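You operate a simulated robot arm through the tools that you are given. There is no shell and no other tool. Be economical: measure what you need, move in short steps, check, and stop when the job is done.

Carry out the task below with a simulated two-armed robot. There is one attempt and no reset: what you move stays moved.

TASK
Shake the extractor's filter clear, then start it again.
Fine: STOP and shut the teal gate first; crank the orange wheel round and back till the filter gauge is in the green; teal gate fully open again before START.

The check looks at the end state, three seconds after you hand in, the way a careful person would. Anything else that was tipped, shoved, dropped, spilled or broken makes it a failure.

THE ROBOT
Two 6-joint arms with fingered hands on one trunk, on a base that drives. Base frame: it is fixed to the floor where the robot stands at the start and does not move with it; the origin is under the middle of the robot, x ahead of it, y to its left, z up. Readings come in m, degrees, newtons and seconds.
The left shoulder is at the start at [0.07, 0.191, 1.2], the right one opposite. Places, roughly: black extractor button [0.5, -0.4, 1.1]; blue strap lever [0.5, -0.4, 0.8]; filter gauge [0.6, -0.4, 1.3]; green extractor button [0.6, -0.4, 1.1]; grey extractor [0.3, -0.8, 0.8]; grey extractor switch [0.3, -0.4, 1.1]; orange dust gate [0.1, -0.3, 0.8]; orange shaker wheel [0.4, -0.4, 1.2]; remote button [-0.9, -0.5, 1.2]; teal dust gate [-0.2, -0.3, 0.8]. Payload 4.7 kg a hand.
The tool frame of a hand sits at the grasp point between the pads (the TCP): z along the fingers, y along the line on which they close. The tips reach 0.036 m beyond it. The gripper opens to 0.12 m. The gripper's body begins 0.042 m behind the TCP. The gripper is a hand of 5 fingers: y runs from the thumb to the fingers, the wrist lies at [-0.018, -0.113, -0.198] in the tool frame.
Orientation is that of the tool frame in the base frame, as a unit quaternion [x, y, z, w]. With the fingers straight down and the wrist toward the robot, the tool's x, y and z point along [0, 1, 0], [1, 0, 0] and [0, 0, -1] of the base frame.

THE INTERFACE
- The arms move only by the tool step_arm. It takes "left_increments", "right_increments" or both (then of equal length, played together; a hand with none holds still); each is a list of rows, each an object of numbers (a shift or turn left out is 0): "x", "y", "z": the shift along the tool's x, y, z in m; "ax", "ay", "az": the turn, a rotation vector about the tool's x, y, z in rad. In form: [{"x": .., "y": .., "z": .., "ax": .., "ay": .., "az": ..}, ...]. A call has 1 to 12 rows; each row shifts and turns the commanded pose from where the row before left it, along the tool's axes as they then stand. Rows are played at 5 a second. More than 0.05 m and 8.6 degrees between two rows, and nothing of the call is played. Where a pose cannot be reached the arm comes as near as it can. A force on the tool above 40 N (or 10 N above the force at the start of the call, whichever is more), or a blocked arm, ends the call early, and 0.2 s more pass. In this call time passes only in rows, and 0.2 s behind the last. It gives the time, the measured TCP pose, the force on the tool (base axes), the opening and the grip force at its end, in the units of the frame above (readings bear some noise), with the torque about the TCP (base axes, N m) and any sound that the robot's microphone picked up.
- Cameras (640 x 400 px; columns grow to the right, rows downward): "scene" is now at [0.1078, -0.0601, 1.4248]; the picture's right is [-0.68, -0.73, 0.00], its down [-0.47, 0.44, -0.77] and it looks along [0.56, -0.52, -0.64] (base axes); focal length 214 px, centre (320, 200). "left" rides on the left gripper at [-0.073, -0.091, -0.144] in its tool frame; the picture's right is [-0.80, -0.28, 0.53], its down [0.53, -0.73, 0.42] and it looks along [0.27, 0.62, 0.74] (tool axes); focal length 234 px, centre (320, 200). "right" rides on the right gripper at [0.073, -0.091, -0.143] in its tool frame; the picture's right is [-0.80, 0.28, -0.53], its down [-0.53, -0.73, 0.42] and it looks along [-0.27, 0.62, 0.74] (tool axes); focal length 234 px, centre (320, 200). There is no depth. A picture from a camera that has moved, and an enlarged one, comes with that camera's place and axes in the base frame and with its lens. The place of the scene camera against the robot may be out by one fixed shift of up to 0.012 m in any direction.
- grab_frame(camera): a new picture of that camera. It takes no simulated time.
- raise_lower(by): slides the trunk up (or, below 0, down) by that many m; the arms and the scene camera ride with it, the base frame stays. It gives what a move gives, with no picture.
- drive_base(legs): drives the robot by 1 to 6 legs, each [ahead, left, turn to the left] in m, m and degrees, along the robot's own axes; the way and the turn of a leg run together, so that a leg with both is an arc; at most 1.5 m and 180 degrees a leg. The arms and the cameras ride along, it lands a little off, and it stops where it bumps. It gives what a move gives.
- curl_fingers(index, middle, ring, little, thumb_bend, thumb_turn, hand): sets how far each is bent, from 0 (flat) to 1 (curled in); at 0.3 the hand is open as for a grip, at 0.7 the pads meet at the TCP. One left out holds its place. A second passes; each finger stops where it meets its share of the squeeze, and holds until it gets a number again. It is the only way to open and close the hand. It gives what a move gives, with no picture; readings hold the bend of each and the force on index, middle, ring, little, thumb and palm. thumb_turn goes from beside the hand (0) to across from the fingers (1), as for a grip.
- head_to(pan, tilt): turns the head with the scene camera to pan (to the left, within 86 degrees either way) and tilt (down, from -29 to 69), counted from straight ahead of the robot. It gives what a move gives.
- inspect(camera, box): a new picture of the part [left, top, right, bottom] of that camera's present view, enlarged. It takes no simulated time.
- close_job(): hands the job in; it is judged then, once.

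Go step by step. Nothing tells you exact positions but the pictures and the camera data: compare them with the known pose of the tool, close in by small moves and look again before you grip or let go. The budget is 120 turns and 100 pictures, counting those below and the enlarged ones. Unless the task says otherwise, let go and move clear before handing in, and close with one line.

The tools are called after "Call:" as name(argument=value, ...) on one line, values as JSON. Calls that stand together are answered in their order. step_arm: Moves the arms, as the interface text tells. Its arguments: {"type":"object","properties":{"left_increments":{"type":"array","items":{"type":"object","properties":{"x":{"type":"number"},"y":{"type":"number"},"z":{"type":"number"},"ax":{"type":"number"},"ay":{"type":"number"},"az":{"type":"number"}}}},"right_increments":{"type":"array","items":{"type":"object","properties":{"x":{"type":"number"},"y":{"type":"number"},"z":{"type":"number"},"ax":{"type":"number"},"ay":{"type":"number"},"az":{"type":"number"}}}}},"required":[]} The other tools are called the same way: raise_lower (by) slides the trunk up or down; curl_fingers (index, middle, ring, little, thumb_bend, thumb_turn, hand) moves the fingers one by one; drive_base (legs) drives the base; head_to (pan, tilt) turns the head that bears the scene camera; grab_frame (camera) takes a picture; inspect (camera, box) takes an enlarged picture of a part of a camera's view; close_job () hands the job in.

At the start:

```text
time: 0.0
left_tool_pos: [0.7086, -0.054, 1.4802]
left_orientation: [0.707, 0.707, -0.001, 0.0]
left_wrist_force: [0.1, -0.4, 0.2]
left_wrist_torque: [-0.01, 0.02, -0.04]
left_width: 0.1195
left_gripper_force: 0.0
left_shape: jaw
left_bend: [0.3, 0.3, 0.3, 0.3, 0.3, 0.98]
left_finger forces: [0.1, 0.1, 0.0, 0.0, 0.0, 0.0]
right_tool_pos: [0.3515, -0.4742, 1.4242]
right_orientation: [0.707, 0.707, 0.0, 0.0]
right_wrist_force: [0.5, -0.1, -0.2]
right_wrist_torque: [-0.01, -0.02, -0.01]
right_width: 0.1195
right_gripper_force: 0.0
right_shape: jaw
right_bend: [0.3, 0.3, 0.3, 0.3, 0.3, 0.98]
right_finger forces: [0.1, 0.0, 0.0, 0.0, 0.1, 0.0]
trunk travel left (down, up): [-0.677, 0.263]
robot x, y, heading: [0.0039, -0.0017, -0.1]
head pan, tilt: [-43.0, 40.0]
```

scene: 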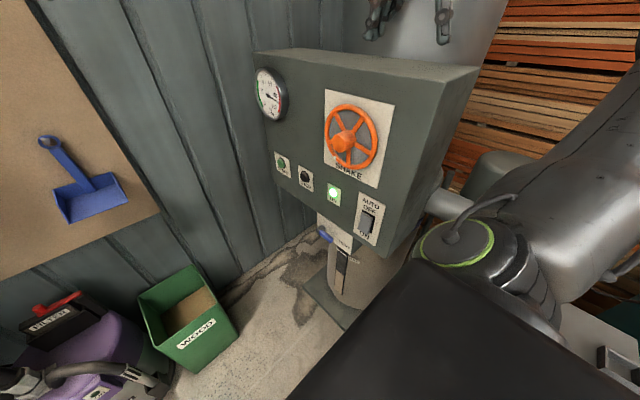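
right: 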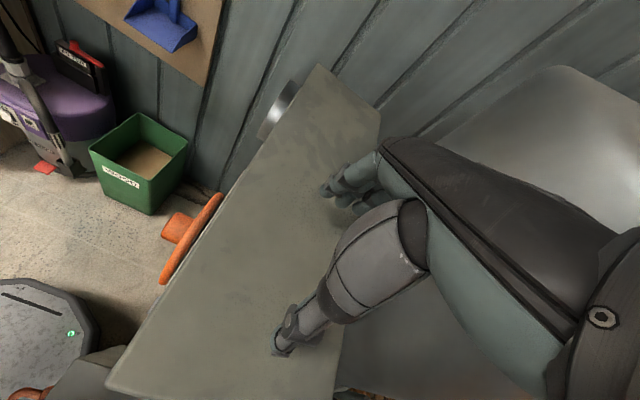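
left: 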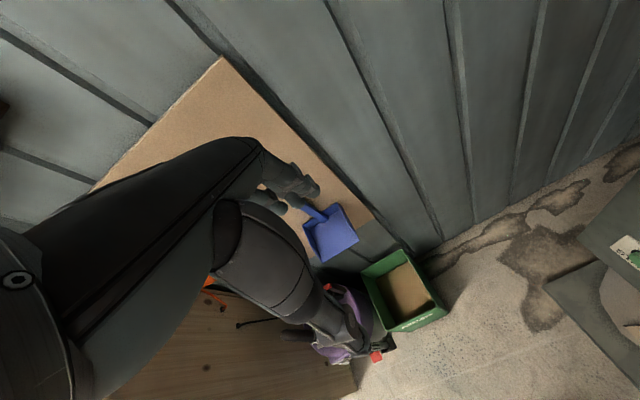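

The extractor panel stands on my right, facing +y, with its light lit green; the gates should be behind it on my right. I look closer at the panel and turn the head to find the gates.

Call:
inspect(camera="scene", box=[240, 50, 440, 290])

Call:
head_to(pan=-86, tilt=50)

Call:
grab_frame(camera="scene")

```text
1.67 times, centred on (340, 170) of scene
camera zoom: at [0.1078, -0.0601, 1.4248], right [-0.68, -0.73, 0.0], down [-0.47, 0.44, -0.77], along [0.56, -0.52, -0.64], focal length 358 px, centre (287, 250)
```

zoom: 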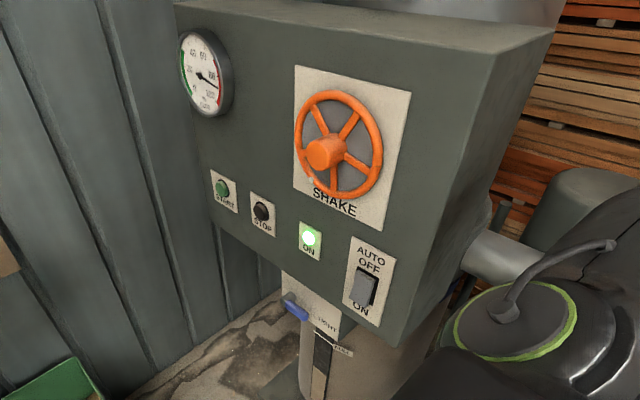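

```text
time: 1.1
left_tool_pos: [0.7068, -0.0542, 1.479]
left_orientation: [0.707, 0.707, -0.001, 0.0]
left_wrist_force: [0.4, 0.3, -0.9]
left_wrist_torque: [0.01, 0.0, -0.01]
left_width: 0.1198
left_gripper_force: 0.0
left_shape: jaw
left_bend: [0.3, 0.3, 0.3, 0.3, 0.3, 0.98]
left_finger forces: [0.0, 0.0, 0.1, 0.0, 0.0, 0.0]
right_tool_pos: [0.3522, -0.4737, 1.4256]
right_orientation: [0.707, 0.707, 0.0, 0.0]
right_wrist_force: [-1.2, 0.0, -0.1]
right_wrist_torque: [0.02, -0.02, -0.02]
right_width: 0.1197
right_gripper_force: 0.1
right_shape: jaw
right_bend: [0.3, 0.3, 0.3, 0.3, 0.3, 0.98]
right_finger forces: [0.1, 0.1, 0.0, 0.0, 0.0, 0.0]
trunk travel left (down, up): [-0.677, 0.263]
robot x, y, heading: [0.0022, -0.0016, 0.1]
head pan, tilt: [-85.9, 50.0]
```

```text
95 pictures are left
camera scene: at [0.0511, -0.0789, 1.4106], right [-1.0, -0.07, 0.0], down [-0.06, 0.76, -0.64], along [0.05, -0.64, -0.77], focal length 214 px, centre (320, 200)
```

scene: 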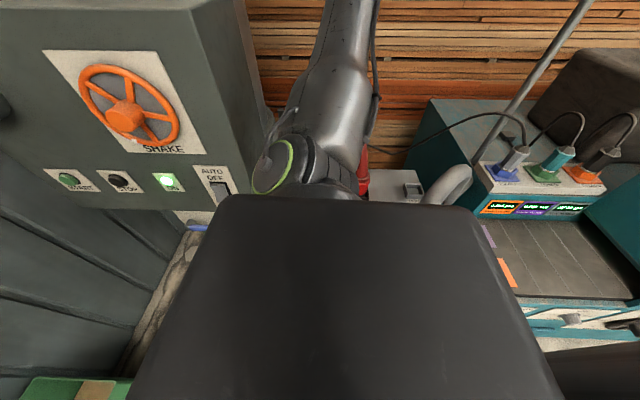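

The trunk hides the gates from here. I check the floor around me before moving back from the panel and turning.

Call:
head_to(pan=80, tilt=35)

Call:
grab_frame(camera="scene")

Call:
head_to(pan=20, tilt=40)

Call:
grab_frame(camera="scene")

```text
time: 3.6
left_tool_pos: [0.7077, -0.0551, 1.4798]
left_orientation: [0.707, 0.708, 0.0, 0.001]
left_wrist_force: [0.7, -0.1, -1.3]
left_wrist_torque: [-0.03, 0.0, 0.01]
left_width: 0.1199
left_gripper_force: 0.0
left_shape: jaw
left_bend: [0.3, 0.3, 0.3, 0.3, 0.3, 0.98]
left_finger forces: [0.1, 0.1, 0.1, 0.0, 0.0, 0.0]
right_tool_pos: [0.3513, -0.4735, 1.4254]
right_orientation: [0.707, 0.707, 0.0, 0.0]
right_wrist_force: [0.4, 0.2, 0.9]
right_wrist_torque: [-0.03, -0.01, 0.02]
right_width: 0.1194
right_gripper_force: 0.0
right_shape: jaw
right_bend: [0.3, 0.3, 0.3, 0.3, 0.3, 0.98]
right_finger forces: [0.0, 0.0, 0.1, 0.0, 0.0, 0.0]
trunk travel left (down, up): [-0.677, 0.263]
robot x, y, heading: [0.0001, 0.0004, -0.0]
head pan, tilt: [80.0, 35.0]
```

```text
94 pictures are left
camera scene: at [0.0609, 0.0847, 1.4324], right [0.98, -0.17, 0.0], down [-0.1, -0.56, -0.82], along [0.14, 0.81, -0.57], focal length 214 px, centre (320, 200)
```

scene: 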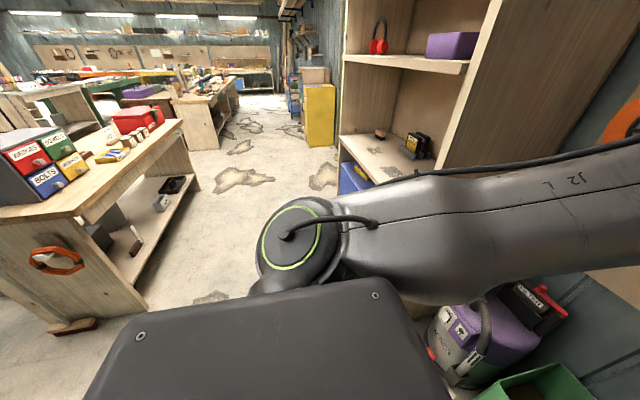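

```text
time: 4.9
left_tool_pos: [0.7066, -0.0555, 1.4805]
left_orientation: [0.706, 0.708, 0.0, -0.001]
left_wrist_force: [-0.7, -0.3, -0.7]
left_wrist_torque: [-0.02, -0.01, -0.01]
left_width: 0.1195
left_gripper_force: 0.0
left_shape: jaw
left_bend: [0.3, 0.3, 0.3, 0.3, 0.3, 0.98]
left_finger forces: [0.0, 0.1, 0.1, 0.0, 0.0, 0.1]
right_tool_pos: [0.3525, -0.4748, 1.4268]
right_orientation: [0.707, 0.707, 0.0, 0.0]
right_wrist_force: [-0.1, 0.7, -1.1]
right_wrist_torque: [0.04, 0.02, 0.01]
right_width: 0.1196
right_gripper_force: 0.0
right_shape: jaw
right_bend: [0.3, 0.3, 0.3, 0.3, 0.3, 0.98]
right_finger forces: [0.1, 0.0, 0.1, 0.0, 0.0, 0.0]
trunk travel left (down, up): [-0.677, 0.263]
robot x, y, heading: [0.0012, 0.0019, -0.2]
head pan, tilt: [20.0, 40.0]
```

```text
93 pictures are left
camera scene: at [0.1255, 0.0271, 1.4248], right [0.34, -0.94, 0.0], down [-0.6, -0.22, -0.77], along [0.72, 0.26, -0.64], focal length 214 px, centre (320, 200)
```

scene: 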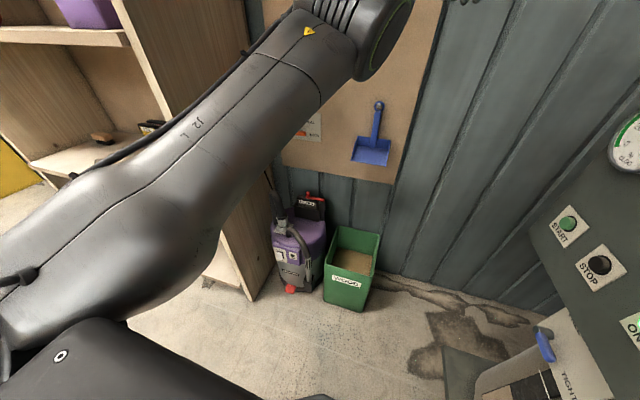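

There is open floor to my left (+y). I back off sideways and then turn to face the panel and gates.

Call:
raise_lower(by=0.05)

Call:
drive_base(legs=[[0, 0.3, 0], [0, 0, -45], [0, 0, -45], [-0.1, 0, 0]])

Call:
head_to(pan=0, tilt=35)

Call:
grab_frame(camera="scene")

```text
time: 5.8
left_tool_pos: [0.7071, -0.0552, 1.5296]
left_orientation: [0.707, 0.707, -0.001, -0.001]
left_wrist_force: [0.6, 0.6, 0.2]
left_wrist_torque: [0.0, 0.0, -0.01]
left_width: 0.1198
left_gripper_force: 0.0
left_shape: jaw
left_bend: [0.3, 0.3, 0.3, 0.3, 0.3, 0.98]
left_finger forces: [0.1, 0.0, 0.0, 0.0, 0.0, 0.0]
right_tool_pos: [0.3512, -0.4728, 1.4747]
right_orientation: [0.707, 0.707, 0.0, 0.0]
right_wrist_force: [0.3, 0.2, -0.5]
right_wrist_torque: [-0.01, -0.02, -0.02]
right_width: 0.1197
right_gripper_force: 0.1
right_shape: jaw
right_bend: [0.3, 0.3, 0.3, 0.3, 0.3, 0.98]
right_finger forces: [0.0, 0.0, 0.0, 0.0, 0.0, 0.0]
trunk travel left (down, up): [-0.727, 0.213]
robot x, y, heading: [-0.0011, 0.0021, -0.2]
head pan, tilt: [20.0, 40.0]
```

```text
time: 12.9
left_tool_pos: [-0.036, -0.3127, 1.5292]
left_orientation: [1.0, 0.015, 0.0, -0.003]
left_wrist_force: [-0.2, 0.4, -0.4]
left_wrist_torque: [0.04, -0.01, 0.01]
left_width: 0.1196
left_gripper_force: 0.1
left_shape: jaw
left_bend: [0.3, 0.3, 0.3, 0.3, 0.3, 0.98]
left_finger forces: [0.0, 0.1, 0.1, 0.0, 0.0, 0.0]
right_tool_pos: [-0.4661, 0.0304, 1.4748]
right_orientation: [1.0, 0.016, -0.001, -0.001]
right_wrist_force: [-0.2, 0.0, -0.7]
right_wrist_torque: [0.04, 0.01, 0.0]
right_width: 0.1197
right_gripper_force: 0.1
right_shape: jaw
right_bend: [0.3, 0.3, 0.3, 0.3, 0.3, 0.98]
right_finger forces: [0.0, 0.0, 0.1, 0.2, 0.0, 0.0]
trunk travel left (down, up): [-0.727, 0.213]
robot x, y, heading: [-0.0019, 0.3991, -88.2]
head pan, tilt: [20.0, 40.0]
```

```text
time: 13.7
left_tool_pos: [-0.0372, -0.3077, 1.5309]
left_orientation: [1.0, 0.016, 0.0, 0.0]
left_wrist_force: [-0.3, -0.1, 0.1]
left_wrist_torque: [-0.03, -0.01, -0.03]
left_width: 0.1198
left_gripper_force: 0.1
left_shape: jaw
left_bend: [0.3, 0.3, 0.3, 0.3, 0.3, 0.98]
left_finger forces: [0.0, 0.1, 0.1, 0.1, 0.0, 0.0]
right_tool_pos: [-0.4651, 0.0345, 1.4745]
right_orientation: [1.0, 0.016, 0.0, 0.0]
right_wrist_force: [0.4, 0.2, -0.2]
right_wrist_torque: [-0.04, 0.0, -0.01]
right_width: 0.1196
right_gripper_force: 0.0
right_shape: jaw
right_bend: [0.3, 0.3, 0.3, 0.3, 0.3, 0.98]
right_finger forces: [0.1, 0.0, 0.1, 0.0, 0.0, 0.0]
trunk travel left (down, up): [-0.727, 0.213]
robot x, y, heading: [-0.0054, 0.3985, -88.1]
head pan, tilt: [0.0, 35.0]
```

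```text
92 pictures are left
camera scene: at [-0.0038, 0.2607, 1.4826], right [-1.0, -0.03, 0.0], down [-0.02, 0.57, -0.82], along [0.03, -0.82, -0.57], focal length 214 px, centre (320, 200)
```

scene: 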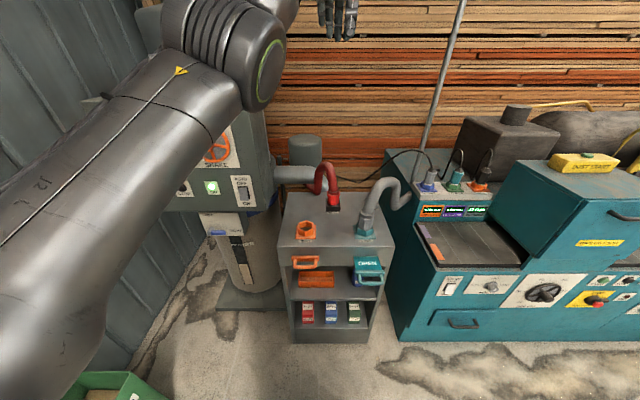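

Call:
inspect(camera="scene", box=[260, 140, 420, 340])

Call:
inspect(camera="scene", box=[180, 120, 280, 320])

Call:
inspect(camera="scene", box=[380, 120, 640, 340])

```text
2.00 times, centred on (340, 240) of scene
camera zoom: at [-0.0038, 0.2607, 1.4826], right [-1.0, -0.03, 0.0], down [-0.02, 0.57, -0.82], along [0.03, -0.82, -0.57], focal length 429 px, centre (280, 120)
```

zoom: 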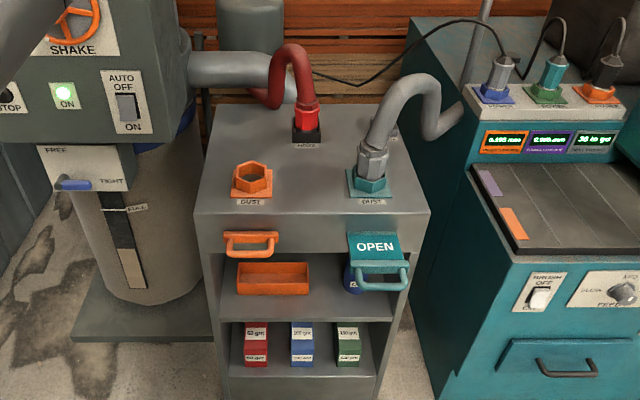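

```text
2.00 times, centred on (230, 220) of scene
camera zoom: at [-0.0038, 0.2607, 1.4826], right [-1.0, -0.03, 0.0], down [-0.02, 0.57, -0.82], along [0.03, -0.82, -0.57], focal length 429 px, centre (500, 160)
```

zoom: 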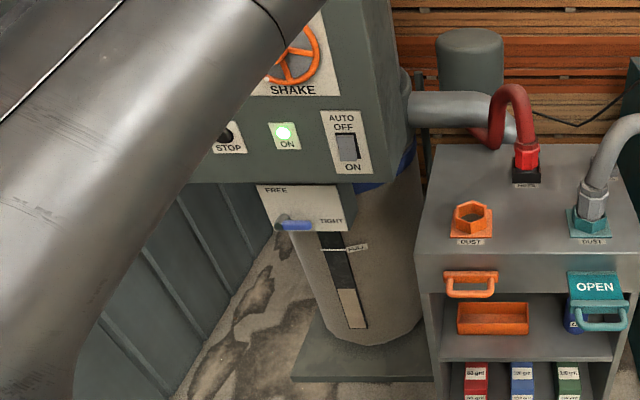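

```text
1.82 times, centred on (510, 230) of scene
camera zoom: at [-0.0038, 0.2607, 1.4826], right [-1.0, -0.03, 0.0], down [-0.02, 0.57, -0.82], along [0.03, -0.82, -0.57], focal length 390 px, centre (-26, 146)
```

zoom: 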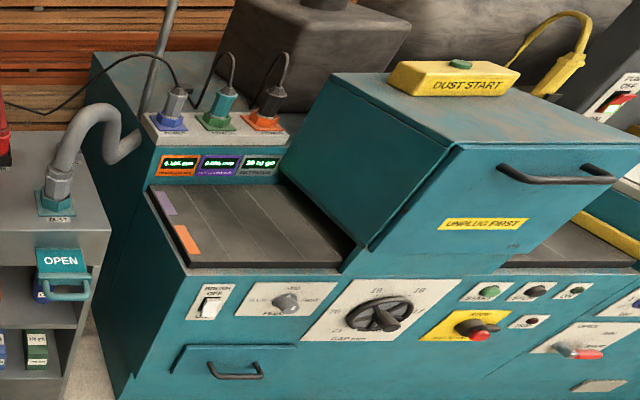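

The gates sit in the cart: teal is pulled out ("OPEN", handle toward me), orange is in. I shift to x≈0.24 so the left arm serves the panel and the right arm the gate, and point the left hand forward with only the index out.

Call:
step_arm(left_increments=[{"ax": -0.1428}, {"ax": -0.1428}, {"ax": -0.1428}, {"ax": -0.1428}, {"ax": -0.1428}, {"ax": -0.1428}, {"ax": -0.1428}, {"ax": -0.1428}, {"ax": -0.1428}, {"ax": -0.1428}, {"ax": -0.1428}])

Call:
curl_fingers(hand="left", index=0, middle=1, ring=1, little=1, thumb_bend=1, thumb_turn=0.5)

Call:
drive_base(legs=[[0, 0.24, -1.9]])

Call:
grab_frame(camera="scene")

Call:
grab_frame(camera="left")

```text
time: 16.1
left_tool_pos: [-0.0388, -0.3151, 1.5308]
left_orientation: [0.707, 0.012, 0.012, 0.707]
left_wrist_force: [-0.6, 0.2, 0.4]
left_wrist_torque: [0.03, -0.02, 0.0]
left_width: 0.1196
left_gripper_force: 0.1
left_shape: jaw
left_bend: [0.3, 0.3, 0.3, 0.3, 0.3, 0.98]
left_finger forces: [0.0, 0.0, 0.1, 0.0, 0.0, 0.1]
left hand out of reach, approached as far as the arm can: row 1
right_tool_pos: [-0.466, 0.0322, 1.4756]
right_orientation: [1.0, 0.016, 0.0, 0.0]
right_wrist_force: [0.0, 0.2, 0.4]
right_wrist_torque: [0.03, 0.0, 0.0]
right_width: 0.1198
right_gripper_force: 0.0
right_shape: jaw
right_bend: [0.3, 0.3, 0.3, 0.3, 0.3, 0.98]
right_finger forces: [0.0, 0.0, 0.0, 0.0, 0.1, 0.1]
trunk travel left (down, up): [-0.727, 0.213]
robot x, y, heading: [-0.0021, 0.3947, -87.9]
head pan, tilt: [0.0, 35.0]
```

```text
time: 17.1
left_tool_pos: [-0.0388, -0.3144, 1.5321]
left_orientation: [0.708, 0.01, 0.011, 0.706]
left_wrist_force: [-0.6, 0.2, 0.3]
left_wrist_torque: [0.02, -0.03, 0.03]
left_width: 0.0606
left_gripper_force: 0.2
left_shape: fingers
left_bend: [0.0, 1.0, 1.0, 1.0, 1.0, 0.51]
left_finger forces: [0.0, 0.0, 0.1, 0.0, 0.0, 0.0]
right_tool_pos: [-0.4663, 0.0317, 1.4739]
right_orientation: [1.0, 0.016, 0.0, 0.0]
right_wrist_force: [-0.4, 0.5, -0.6]
right_wrist_torque: [-0.01, 0.03, 0.03]
right_width: 0.1196
right_gripper_force: 0.0
right_shape: jaw
right_bend: [0.3, 0.3, 0.3, 0.3, 0.3, 0.98]
right_finger forces: [0.1, 0.0, 0.0, 0.0, 0.0, 0.0]
trunk travel left (down, up): [-0.727, 0.213]
robot x, y, heading: [-0.0061, 0.3988, -88.4]
head pan, tilt: [0.0, 35.0]
```

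```text
time: 18.9
left_tool_pos: [0.1776, -0.3104, 1.5322]
left_orientation: [0.708, -0.002, -0.001, 0.706]
left_wrist_force: [-0.4, -0.1, 0.0]
left_wrist_torque: [-0.01, -0.01, 0.0]
left_width: 0.0604
left_gripper_force: 0.0
left_shape: fingers
left_bend: [0.0, 1.0, 1.0, 1.0, 1.0, 0.51]
left_finger forces: [0.1, 0.0, 0.1, 0.0, 0.0, 0.0]
right_tool_pos: [-0.2372, 0.0517, 1.4747]
right_orientation: [1.0, -0.001, 0.001, 0.0]
right_wrist_force: [0.0, 0.6, 0.0]
right_wrist_torque: [0.01, 0.01, 0.02]
right_width: 0.1199
right_gripper_force: 0.0
right_shape: jaw
right_bend: [0.3, 0.3, 0.3, 0.3, 0.3, 0.98]
right_finger forces: [0.0, 0.0, 0.1, 0.0, 0.0, 0.0]
trunk travel left (down, up): [-0.727, 0.213]
robot x, y, heading: [0.2396, 0.4047, -90.1]
head pan, tilt: [0.0, 35.0]
```

```text
88 pictures are left
camera scene: at [0.2329, 0.262, 1.4823], right [-1.0, 0.0, 0.0], down [0.0, 0.57, -0.82], along [0.0, -0.82, -0.57], focal length 214 px, centre (320, 200)
```

scene: 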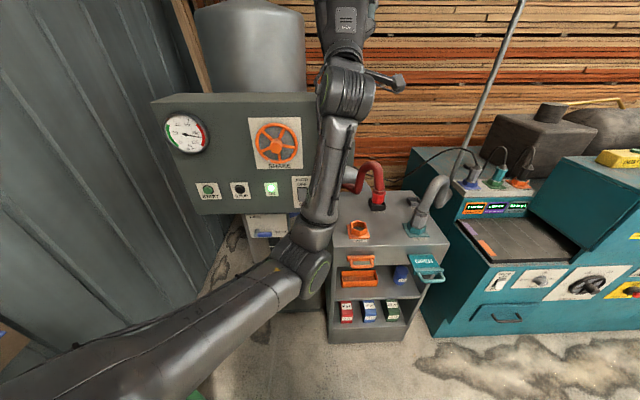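

```text
87 pictures are left
camera left: at [0.1063, -0.1657, 1.4389], right [-0.8, -0.52, -0.28], down [0.53, -0.42, -0.73], along [0.26, -0.74, 0.62], focal length 234 px, centre (320, 200)
```

left: 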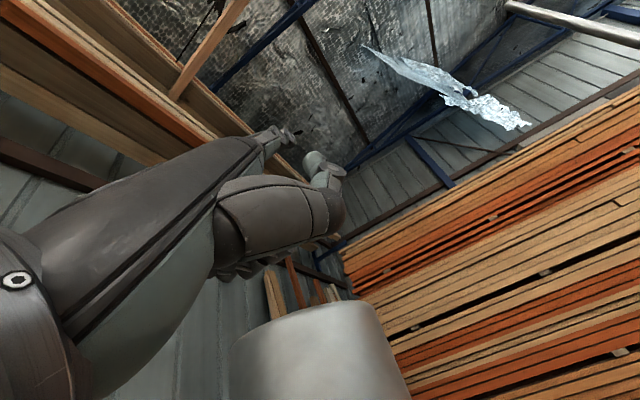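

Index is out and the arm is in place. I swing the left hand over to the STOP column while backing away a bit, then lower the trunk.

Call:
step_arm(left_increments=[{"x": 0.04, "z": -0.012}, {"x": 0.04, "z": -0.012}, {"x": 0.04, "z": -0.012}, {"x": 0.04, "z": -0.012}, {"x": 0.04, "z": -0.012}, {"x": 0.04, "z": -0.012}, {"x": 0.04, "z": -0.012}, {"x": 0.04, "z": -0.012}])

Call:
raise_lower(by=-0.38)

Call:
head_to(pan=10, tilt=10)

Call:
grab_frame(camera="scene")

Call:
grab_frame(camera="left")

```text
time: 20.7
left_tool_pos: [0.5109, -0.2134, 1.5317]
left_orientation: [0.708, 0.0, -0.002, 0.707]
left_wrist_force: [0.4, 0.0, -0.4]
left_wrist_torque: [-0.01, 0.03, -0.05]
left_width: 0.0608
left_gripper_force: 0.0
left_shape: fingers
left_bend: [0.0, 1.0, 1.0, 1.0, 1.0, 0.51]
left_finger forces: [0.0, 0.0, 0.1, 0.0, 0.1, 0.1]
right_tool_pos: [-0.2313, 0.0532, 1.4747]
right_orientation: [1.0, -0.002, -0.002, 0.001]
right_wrist_force: [0.7, 0.0, 0.0]
right_wrist_torque: [-0.02, 0.06, 0.01]
right_width: 0.1196
right_gripper_force: 0.1
right_shape: jaw
right_bend: [0.3, 0.3, 0.3, 0.3, 0.3, 0.98]
right_finger forces: [0.0, 0.0, 0.0, 0.1, 0.1, 0.0]
trunk travel left (down, up): [-0.727, 0.213]
robot x, y, heading: [0.2416, 0.3995, -90.1]
head pan, tilt: [0.0, 35.0]
```

```text
time: 24.4
left_tool_pos: [0.5067, -0.2147, 1.1517]
left_orientation: [0.708, 0.0, 0.0, 0.707]
left_wrist_force: [-0.4, 0.1, 0.2]
left_wrist_torque: [0.01, -0.02, -0.02]
left_width: 0.0606
left_gripper_force: 0.1
left_shape: fingers
left_bend: [0.0, 1.0, 1.0, 1.0, 1.0, 0.51]
left_finger forces: [0.1, 0.0, 0.0, 0.0, 0.1, 0.0]
right_tool_pos: [-0.2353, 0.0506, 1.0965]
right_orientation: [1.0, -0.001, 0.0, 0.0]
right_wrist_force: [-0.5, 0.7, 0.5]
right_wrist_torque: [0.02, 0.01, 0.0]
right_width: 0.1195
right_gripper_force: 0.0
right_shape: jaw
right_bend: [0.3, 0.3, 0.3, 0.3, 0.3, 0.98]
right_finger forces: [0.1, 0.0, 0.0, 0.0, 0.0, 0.1]
trunk travel left (down, up): [-0.347, 0.593]
robot x, y, heading: [0.2397, 0.4003, -90.0]
head pan, tilt: [0.0, 35.0]
```

```text
time: 25.3
left_tool_pos: [0.5057, -0.2133, 1.1512]
left_orientation: [0.707, -0.001, -0.001, 0.707]
left_wrist_force: [-0.1, 0.2, -0.1]
left_wrist_torque: [-0.01, -0.02, 0.02]
left_width: 0.0608
left_gripper_force: 0.1
left_shape: fingers
left_bend: [0.0, 1.0, 1.0, 1.0, 1.0, 0.51]
left_finger forces: [0.0, 0.0, 0.0, 0.0, 0.0, 0.1]
right_tool_pos: [-0.2361, 0.0508, 1.0947]
right_orientation: [1.0, -0.001, 0.0, 0.0]
right_wrist_force: [-0.4, -1.1, 0.3]
right_wrist_torque: [0.0, 0.02, 0.0]
right_width: 0.1197
right_gripper_force: 0.0
right_shape: jaw
right_bend: [0.3, 0.3, 0.3, 0.3, 0.3, 0.98]
right_finger forces: [0.0, 0.0, 0.0, 0.0, 0.0, 0.0]
trunk travel left (down, up): [-0.347, 0.593]
robot x, y, heading: [0.2421, 0.4029, -90.2]
head pan, tilt: [10.0, 10.0]
```

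```text
86 pictures are left
camera scene: at [0.2505, 0.2586, 1.1424], right [-0.99, -0.17, 0.0], down [-0.03, 0.17, -0.98], along [0.17, -0.97, -0.17], focal length 214 px, centre (320, 200)
```

scene: 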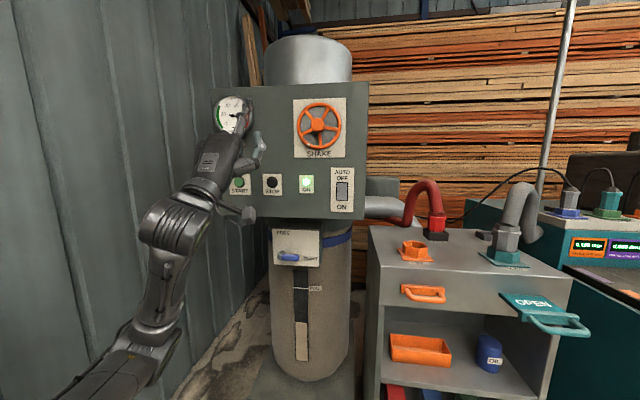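

```text
85 pictures are left
camera left: at [0.4342, -0.0708, 1.0594], right [-0.81, -0.52, -0.28], down [0.53, -0.42, -0.73], along [0.26, -0.74, 0.62], focal length 234 px, centre (320, 200)
```

left: 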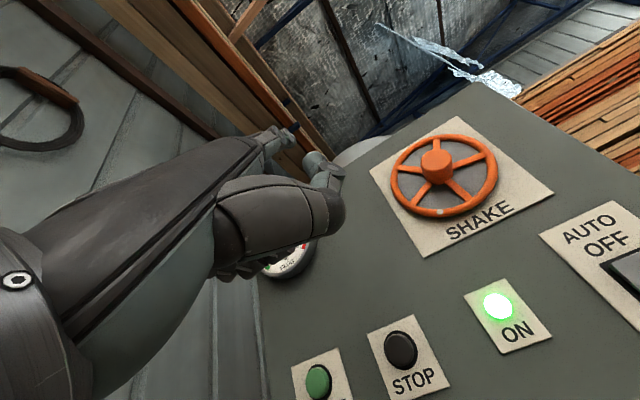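

Call:
inspect(camera="scene", box=[180, 80, 300, 230])

Call:
inspect(camera="left", box=[200, 100, 380, 300])

```text
2.67 times, centred on (240, 155) of scene
camera zoom: at [0.2505, 0.2586, 1.1424], right [-0.99, -0.17, 0.0], down [-0.03, 0.17, -0.98], along [0.17, -0.97, -0.17], focal length 572 px, centre (533, 320)
```

zoom: 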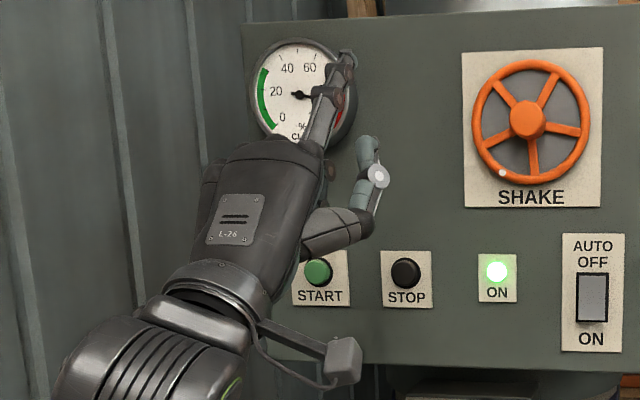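

```text
2.00 times, centred on (290, 200) of left
camera zoom: at [0.4342, -0.0708, 1.0594], right [-0.81, -0.52, -0.28], down [0.53, -0.42, -0.73], along [0.26, -0.74, 0.62], focal length 468 px, centre (380, 200)
```

zoom: 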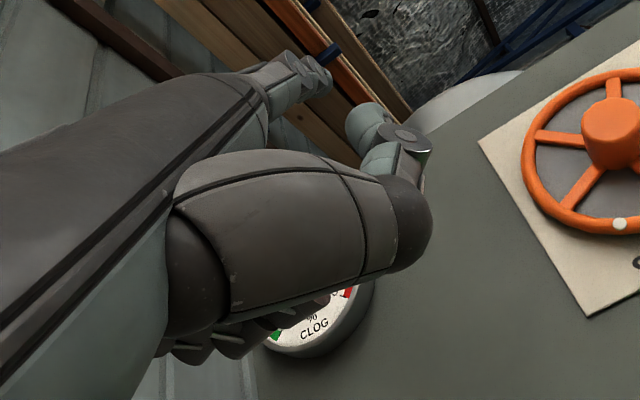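

The hand is tilted about 30° up when the index is flat. I bend the index to the grip angle and fold the thumb across, then look again.

Call:
curl_fingers(hand="left", index=0.25, thumb_bend=1, thumb_turn=1)

Call:
inspect(camera="scene", box=[180, 80, 300, 230])

Call:
inspect(camera="left", box=[200, 100, 380, 300])

```text
time: 26.3
left_tool_pos: [0.506, -0.2141, 1.1523]
left_orientation: [0.708, -0.002, -0.002, 0.707]
left_wrist_force: [-0.6, 0.0, 0.2]
left_wrist_torque: [-0.02, 0.02, -0.01]
left_width: 0.0381
left_gripper_force: 0.0
left_shape: fingers
left_bend: [0.25, 1.0, 1.0, 1.0, 1.0, 1.0]
left_finger forces: [0.0, 0.0, 0.0, 0.0, 0.0, 0.0]
right_tool_pos: [-0.2341, 0.0514, 1.0948]
right_orientation: [1.0, -0.001, 0.0, 0.0]
right_wrist_force: [0.4, -0.7, 0.4]
right_wrist_torque: [0.03, -0.01, 0.01]
right_width: 0.1197
right_gripper_force: 0.2
right_shape: jaw
right_bend: [0.3, 0.3, 0.3, 0.3, 0.3, 0.98]
right_finger forces: [0.0, 0.0, 0.0, 0.0, 0.1, 0.0]
trunk travel left (down, up): [-0.347, 0.593]
robot x, y, heading: [0.2411, 0.4015, -90.2]
head pan, tilt: [10.0, 10.0]
```

```text
2.67 times, centred on (240, 155) of scene
camera zoom: at [0.2505, 0.2586, 1.1425], right [-0.99, -0.17, 0.0], down [-0.03, 0.17, -0.98], along [0.17, -0.97, -0.17], focal length 572 px, centre (533, 320)
```

zoom: 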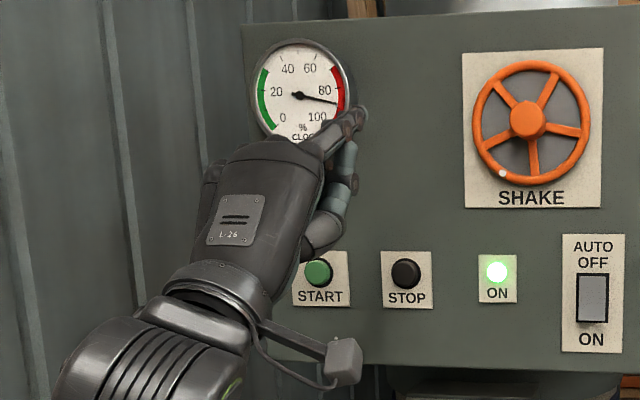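

```text
2.00 times, centred on (290, 200) of left
camera zoom: at [0.4342, -0.0708, 1.0594], right [-0.81, -0.52, -0.28], down [0.53, -0.42, -0.73], along [0.26, -0.74, 0.62], focal length 468 px, centre (380, 200)
```

zoom: 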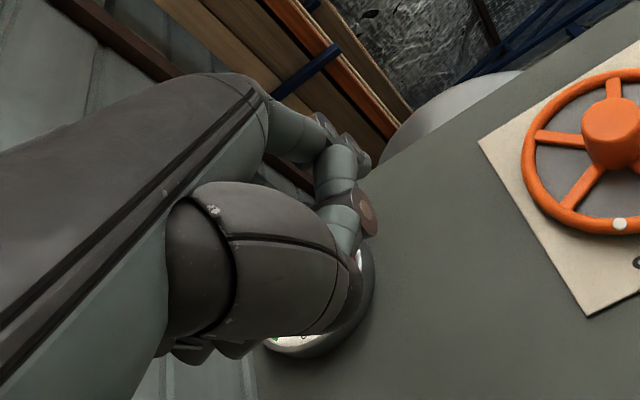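

Clog reads about 88 %, green is below ~30. A flat index with the hand pitched down about 30° makes a better poker, so I set that.

Call:
curl_fingers(hand="left", index=0, thumb_bend=1, thumb_turn=0.5)

Call:
step_arm(left_increments=[{"z": -0.04}, {"ax": 0.13}, {"ax": 0.13}, {"ax": 0.13}, {"ax": 0.13}])

Call:
inspect(camera="scene", box=[180, 80, 340, 260])

Call:
grab_frame(camera="left")

```text
time: 27.3
left_tool_pos: [0.5062, -0.2156, 1.1518]
left_orientation: [0.708, -0.001, -0.001, 0.706]
left_wrist_force: [-0.5, -0.4, 0.6]
left_wrist_torque: [0.01, -0.01, 0.01]
left_width: 0.0609
left_gripper_force: 0.0
left_shape: fingers
left_bend: [0.0, 1.0, 1.0, 1.0, 1.0, 0.51]
left_finger forces: [0.1, 0.0, 0.0, 0.0, 0.0, 0.0]
right_tool_pos: [-0.2357, 0.0512, 1.0957]
right_orientation: [1.0, -0.002, 0.001, -0.001]
right_wrist_force: [0.4, 0.0, 0.0]
right_wrist_torque: [-0.03, 0.03, 0.02]
right_width: 0.1195
right_gripper_force: 0.1
right_shape: jaw
right_bend: [0.3, 0.3, 0.3, 0.3, 0.3, 0.98]
right_finger forces: [0.0, 0.1, 0.0, 0.0, 0.0, 0.0]
trunk travel left (down, up): [-0.347, 0.593]
robot x, y, heading: [0.2394, 0.4069, -90.2]
head pan, tilt: [10.0, 10.0]
```

```text
time: 28.5
left_tool_pos: [0.5058, -0.1748, 1.1512]
left_orientation: [0.866, -0.001, 0.0, 0.5]
left_wrist_force: [-0.1, 0.6, 0.5]
left_wrist_torque: [0.0, 0.02, 0.02]
left_width: 0.0609
left_gripper_force: 0.0
left_shape: fingers
left_bend: [0.0, 1.0, 1.0, 1.0, 1.0, 0.51]
left_finger forces: [0.1, 0.0, 0.1, 0.1, 0.1, 0.0]
right_tool_pos: [-0.2361, 0.0523, 1.0957]
right_orientation: [1.0, 0.0, 0.0, -0.001]
right_wrist_force: [-0.7, 0.0, 1.0]
right_wrist_torque: [0.01, 0.01, -0.01]
right_width: 0.1198
right_gripper_force: 0.1
right_shape: jaw
right_bend: [0.3, 0.3, 0.3, 0.3, 0.3, 0.98]
right_finger forces: [0.0, 0.0, 0.0, 0.1, 0.0, 0.1]
trunk travel left (down, up): [-0.347, 0.593]
robot x, y, heading: [0.2411, 0.404, -90.0]
head pan, tilt: [10.0, 10.0]
```

```text
2.22 times, centred on (260, 170) of scene
camera zoom: at [0.2501, 0.259, 1.1425], right [-0.99, -0.17, 0.0], down [-0.03, 0.17, -0.98], along [0.17, -0.97, -0.17], focal length 477 px, centre (453, 267)
```

zoom: 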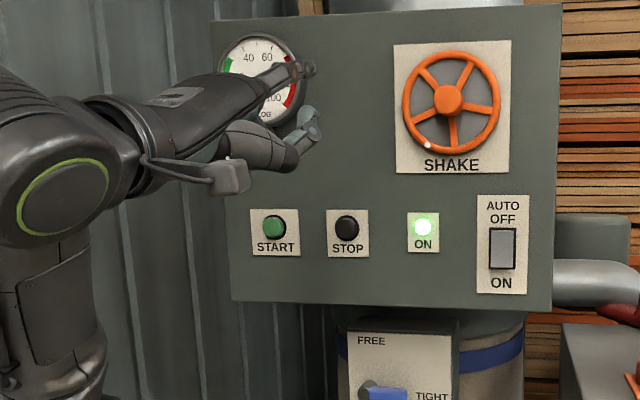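

```text
79 pictures are left
camera left: at [0.4337, -0.005, 1.1431], right [-0.8, -0.31, -0.51], down [0.53, 0.0, -0.85], along [0.26, -0.95, 0.17], focal length 234 px, centre (320, 200)
```

left: 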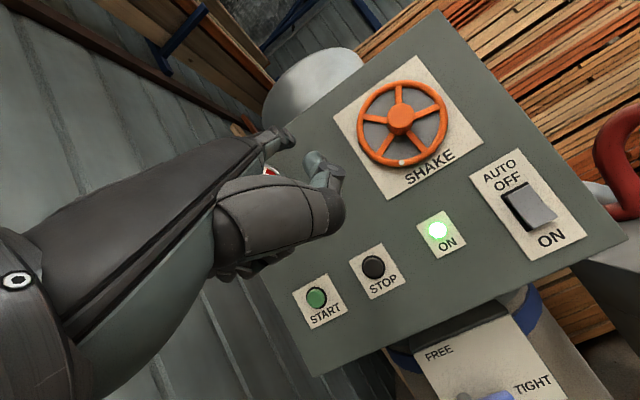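

Index tip triangulates to about (0.490, −0.233, 1.261), STOP to about (0.517, −0.38, 1.079). I tilt another 20° and bring the tip to some 5 cm in front of STOP.

Call:
step_arm(left_increments=[{"ax": 0.117}, {"ax": 0.117}, {"ax": 0.117}, {"x": 0.007, "y": -0.0165, "z": 0.037}, {"x": 0.007, "y": -0.0165, "z": 0.037}, {"x": 0.007, "y": -0.0165, "z": 0.037}, {"x": 0.007, "y": -0.0165, "z": 0.037}])

Call:
inspect(camera="scene", box=[180, 110, 340, 270])

Call:
grab_frame(camera="left")

```text
time: 30.1
left_tool_pos: [0.5826, -0.2511, 0.9877]
left_orientation: [0.94, -0.001, 0.0, 0.342]
left_wrist_force: [0.0, 0.0, -0.4]
left_wrist_torque: [0.01, 0.04, -0.02]
left_width: 0.0606
left_gripper_force: 0.1
left_shape: fingers
left_bend: [0.0, 1.0, 1.0, 1.0, 1.0, 0.51]
left_finger forces: [0.0, 0.0, 0.0, 0.1, 0.0, 0.1]
left hand out of reach, approached as far as the arm can: row 1, 2, 3
right_tool_pos: [-0.2347, 0.0514, 1.0957]
right_orientation: [1.0, -0.001, 0.0, -0.001]
right_wrist_force: [-0.3, -0.3, 0.7]
right_wrist_torque: [0.0, 0.01, 0.0]
right_width: 0.1197
right_gripper_force: 0.1
right_shape: jaw
right_bend: [0.3, 0.3, 0.3, 0.3, 0.3, 0.98]
right_finger forces: [0.1, 0.0, 0.0, 0.2, 0.0, 0.0]
trunk travel left (down, up): [-0.347, 0.593]
robot x, y, heading: [0.238, 0.4033, -90.3]
head pan, tilt: [10.0, 10.0]
```

```text
2.50 times, centred on (260, 190) of scene
camera zoom: at [0.2515, 0.2584, 1.1425], right [-0.99, -0.17, 0.0], down [-0.03, 0.17, -0.98], along [0.17, -0.97, -0.17], focal length 536 px, centre (470, 225)
```

zoom: 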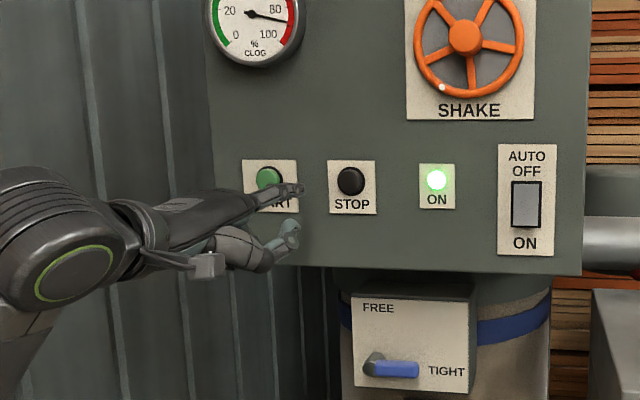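

```text
77 pictures are left
camera left: at [0.5098, -0.0895, 1.0386], right [-0.8, -0.12, -0.58], down [0.53, 0.29, -0.8], along [0.26, -0.95, -0.17], focal length 234 px, centre (320, 200)
```

left: 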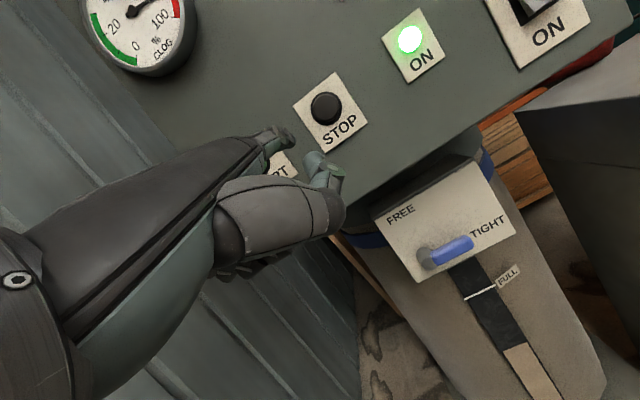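

The tip is at about (0.567, −0.343, 1.073), 5 cm left of STOP. I shift right 5 cm and check alignment before pressing.

Call:
step_arm(left_increments=[{"x": -0.025, "y": 0.002, "z": -0.0023}, {"x": -0.025, "y": 0.002, "z": -0.0023}])

Call:
inspect(camera="scene", box=[220, 150, 320, 230])

Call:
inspect(camera="left", box=[220, 60, 400, 200])

```text
time: 30.7
left_tool_pos: [0.53, -0.2504, 0.996]
left_orientation: [0.94, -0.001, 0.0, 0.342]
left_wrist_force: [-0.1, 0.7, -0.2]
left_wrist_torque: [-0.03, -0.01, 0.01]
left_width: 0.0607
left_gripper_force: 0.2
left_shape: fingers
left_bend: [0.0, 1.0, 1.0, 1.0, 1.0, 0.51]
left_finger forces: [0.0, 0.0, 0.0, 0.0, 0.0, 0.0]
right_tool_pos: [-0.2363, 0.0511, 1.0941]
right_orientation: [1.0, -0.001, 0.0, 0.001]
right_wrist_force: [0.0, -1.1, 0.6]
right_wrist_torque: [-0.01, 0.0, 0.01]
right_width: 0.1196
right_gripper_force: 0.1
right_shape: jaw
right_bend: [0.3, 0.3, 0.3, 0.3, 0.3, 0.98]
right_finger forces: [0.0, 0.1, 0.1, 0.0, 0.0, 0.0]
trunk travel left (down, up): [-0.347, 0.593]
robot x, y, heading: [0.2401, 0.4019, -90.3]
head pan, tilt: [10.0, 10.0]
```

```text
5.00 times, centred on (270, 190) of scene
camera zoom: at [0.2499, 0.2585, 1.1425], right [-0.99, -0.17, 0.0], down [-0.03, 0.17, -0.98], along [0.17, -0.97, -0.17], focal length 1072 px, centre (570, 250)
```

zoom: 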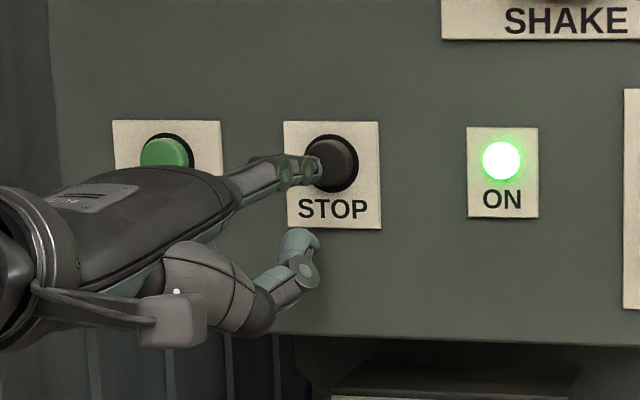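

```text
2.86 times, centred on (310, 130) of left
camera zoom: at [0.4568, -0.0876, 1.0459], right [-0.8, -0.12, -0.58], down [0.53, 0.29, -0.8], along [0.26, -0.95, -0.17], focal length 669 px, centre (349, 400)
```

zoom: 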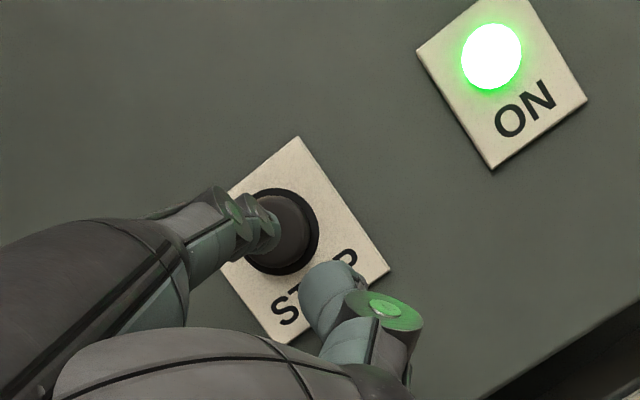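

The tip would land about 7 mm right of STOP's centre, so I correct that and press straight in.

Call:
step_arm(left_increments=[{"x": 0.007}, {"y": 0.0077, "z": 0.0064}, {"y": 0.0077, "z": 0.0064}, {"y": 0.0077, "z": 0.0064}, {"y": 0.0077, "z": 0.0064}])

Call:
inspect(camera="scene", box=[220, 150, 320, 230])

```text
time: 31.9
left_tool_pos: [0.5359, -0.2855, 0.9988]
left_orientation: [0.939, -0.002, 0.0, 0.343]
left_wrist_force: [-0.3, 13.1, -2.6]
left_wrist_torque: [-0.99, -0.04, -0.13]
left_width: 0.0598
left_gripper_force: 7.5
left_shape: fingers
left_bend: [0.0, 1.0, 1.0, 1.0, 1.0, 0.51]
left_finger forces: [14.1, 0.0, 0.0, 0.0, 0.0, 0.1]
right_tool_pos: [-0.2353, 0.0538, 1.0954]
right_orientation: [1.0, -0.002, 0.0, 0.001]
right_wrist_force: [-0.7, 0.1, 0.1]
right_wrist_torque: [-0.02, 0.03, -0.01]
right_width: 0.1198
right_gripper_force: 0.2
right_shape: jaw
right_bend: [0.3, 0.3, 0.3, 0.3, 0.3, 0.98]
right_finger forces: [0.1, 0.0, 0.0, 0.0, 0.0, 0.0]
trunk travel left (down, up): [-0.347, 0.593]
robot x, y, heading: [0.239, 0.4026, -90.1]
head pan, tilt: [10.0, 10.0]
heard: click
```

```text
5.00 times, centred on (270, 190) of scene
camera zoom: at [0.2507, 0.2613, 1.1428], right [-0.99, -0.17, 0.0], down [-0.03, 0.17, -0.99], along [0.17, -0.97, -0.17], focal length 1072 px, centre (570, 250)
```

zoom: 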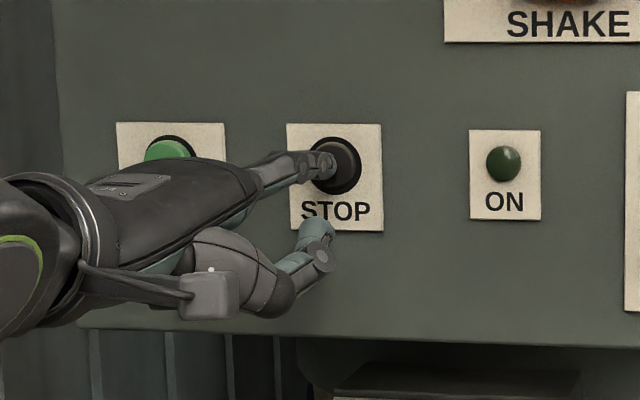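

The ON lamp went out. I retract the left hand and look at the teal gate for the right hand.

Call:
step_arm(left_increments=[{"y": -0.0257, "z": -0.0214}, {"y": -0.0257, "z": -0.0214}, {"y": -0.0257, "z": -0.0214}])

Call:
head_to(pan=-30, tilt=30)

Call:
grab_frame(camera="scene")

Call:
grab_frame(camera="right")

```text
time: 32.7
left_tool_pos: [0.5341, -0.1881, 0.9964]
left_orientation: [0.94, -0.001, 0.0, 0.342]
left_wrist_force: [-0.8, -0.6, 0.4]
left_wrist_torque: [-0.01, 0.04, -0.03]
left_width: 0.0606
left_gripper_force: 0.1
left_shape: fingers
left_bend: [0.0, 1.0, 1.0, 1.0, 1.0, 0.51]
left_finger forces: [0.2, 0.0, 0.1, 0.1, 0.0, 0.0]
right_tool_pos: [-0.2356, 0.0534, 1.0951]
right_orientation: [1.0, -0.002, 0.0, 0.0]
right_wrist_force: [-0.3, 0.1, 0.2]
right_wrist_torque: [-0.02, 0.04, -0.01]
right_width: 0.1199
right_gripper_force: 0.1
right_shape: jaw
right_bend: [0.3, 0.3, 0.3, 0.3, 0.3, 0.98]
right_finger forces: [0.0, 0.0, 0.0, 0.0, 0.0, 0.1]
trunk travel left (down, up): [-0.347, 0.593]
robot x, y, heading: [0.234, 0.4007, -90.3]
head pan, tilt: [10.0, 10.0]
```

```text
time: 33.7
left_tool_pos: [0.5354, -0.1904, 0.9961]
left_orientation: [0.94, -0.002, -0.001, 0.342]
left_wrist_force: [-0.5, 0.2, 0.5]
left_wrist_torque: [-0.04, 0.04, 0.02]
left_width: 0.061
left_gripper_force: 0.0
left_shape: fingers
left_bend: [0.0, 1.0, 1.0, 1.0, 1.0, 0.51]
left_finger forces: [0.0, 0.0, 0.0, 0.0, 0.0, 0.0]
right_tool_pos: [-0.2352, 0.0514, 1.0951]
right_orientation: [1.0, -0.001, 0.0, -0.001]
right_wrist_force: [0.4, -1.0, -0.2]
right_wrist_torque: [-0.04, -0.02, 0.01]
right_width: 0.1201
right_gripper_force: 0.1
right_shape: jaw
right_bend: [0.3, 0.3, 0.3, 0.3, 0.3, 0.98]
right_finger forces: [0.0, 0.0, 0.1, 0.1, 0.0, 0.0]
trunk travel left (down, up): [-0.347, 0.593]
robot x, y, heading: [0.2401, 0.3993, -89.8]
head pan, tilt: [-30.0, 30.0]
```

```text
73 pictures are left
camera scene: at [0.1893, 0.272, 1.1102], right [-0.87, 0.5, 0.0], down [0.25, 0.43, -0.87], along [-0.43, -0.75, -0.5], focal length 214 px, centre (320, 200)
```

scene: 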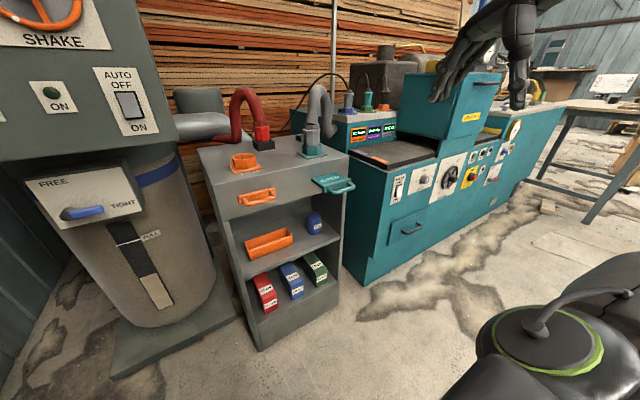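

```text
72 pictures are left
camera right: at [-0.1623, 0.1417, 1.2391], right [-0.8, -0.28, 0.53], down [-0.53, 0.73, -0.42], along [-0.27, -0.62, -0.74], focal length 234 px, centre (320, 200)
```

right: 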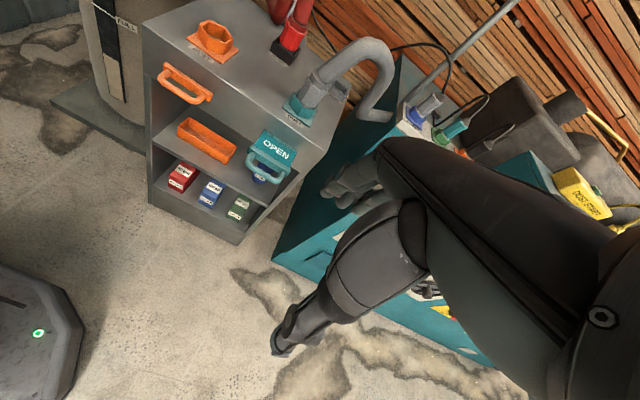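

Call:
inspect(camera="scene", box=[280, 130, 400, 230])

Call:
inspect(camera="right", box=[200, 60, 340, 220])

```text
4.00 times, centred on (340, 180) of scene
camera zoom: at [0.1893, 0.272, 1.1102], right [-0.87, 0.5, 0.0], down [0.25, 0.43, -0.87], along [-0.43, -0.75, -0.5], focal length 858 px, centre (240, 280)
```

zoom: 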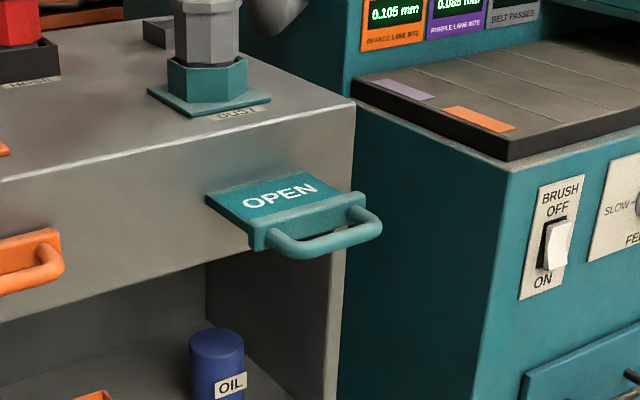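

```text
2.50 times, centred on (270, 140) of right
camera zoom: at [-0.1623, 0.1417, 1.2391], right [-0.8, -0.28, 0.53], down [-0.53, 0.73, -0.42], along [-0.27, -0.62, -0.74], focal length 585 px, centre (445, 350)
```

zoom: 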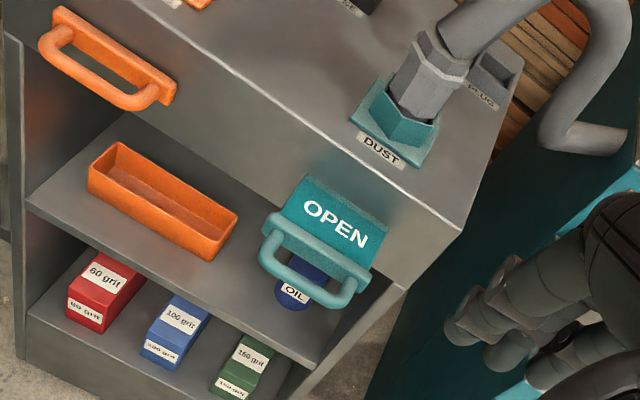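

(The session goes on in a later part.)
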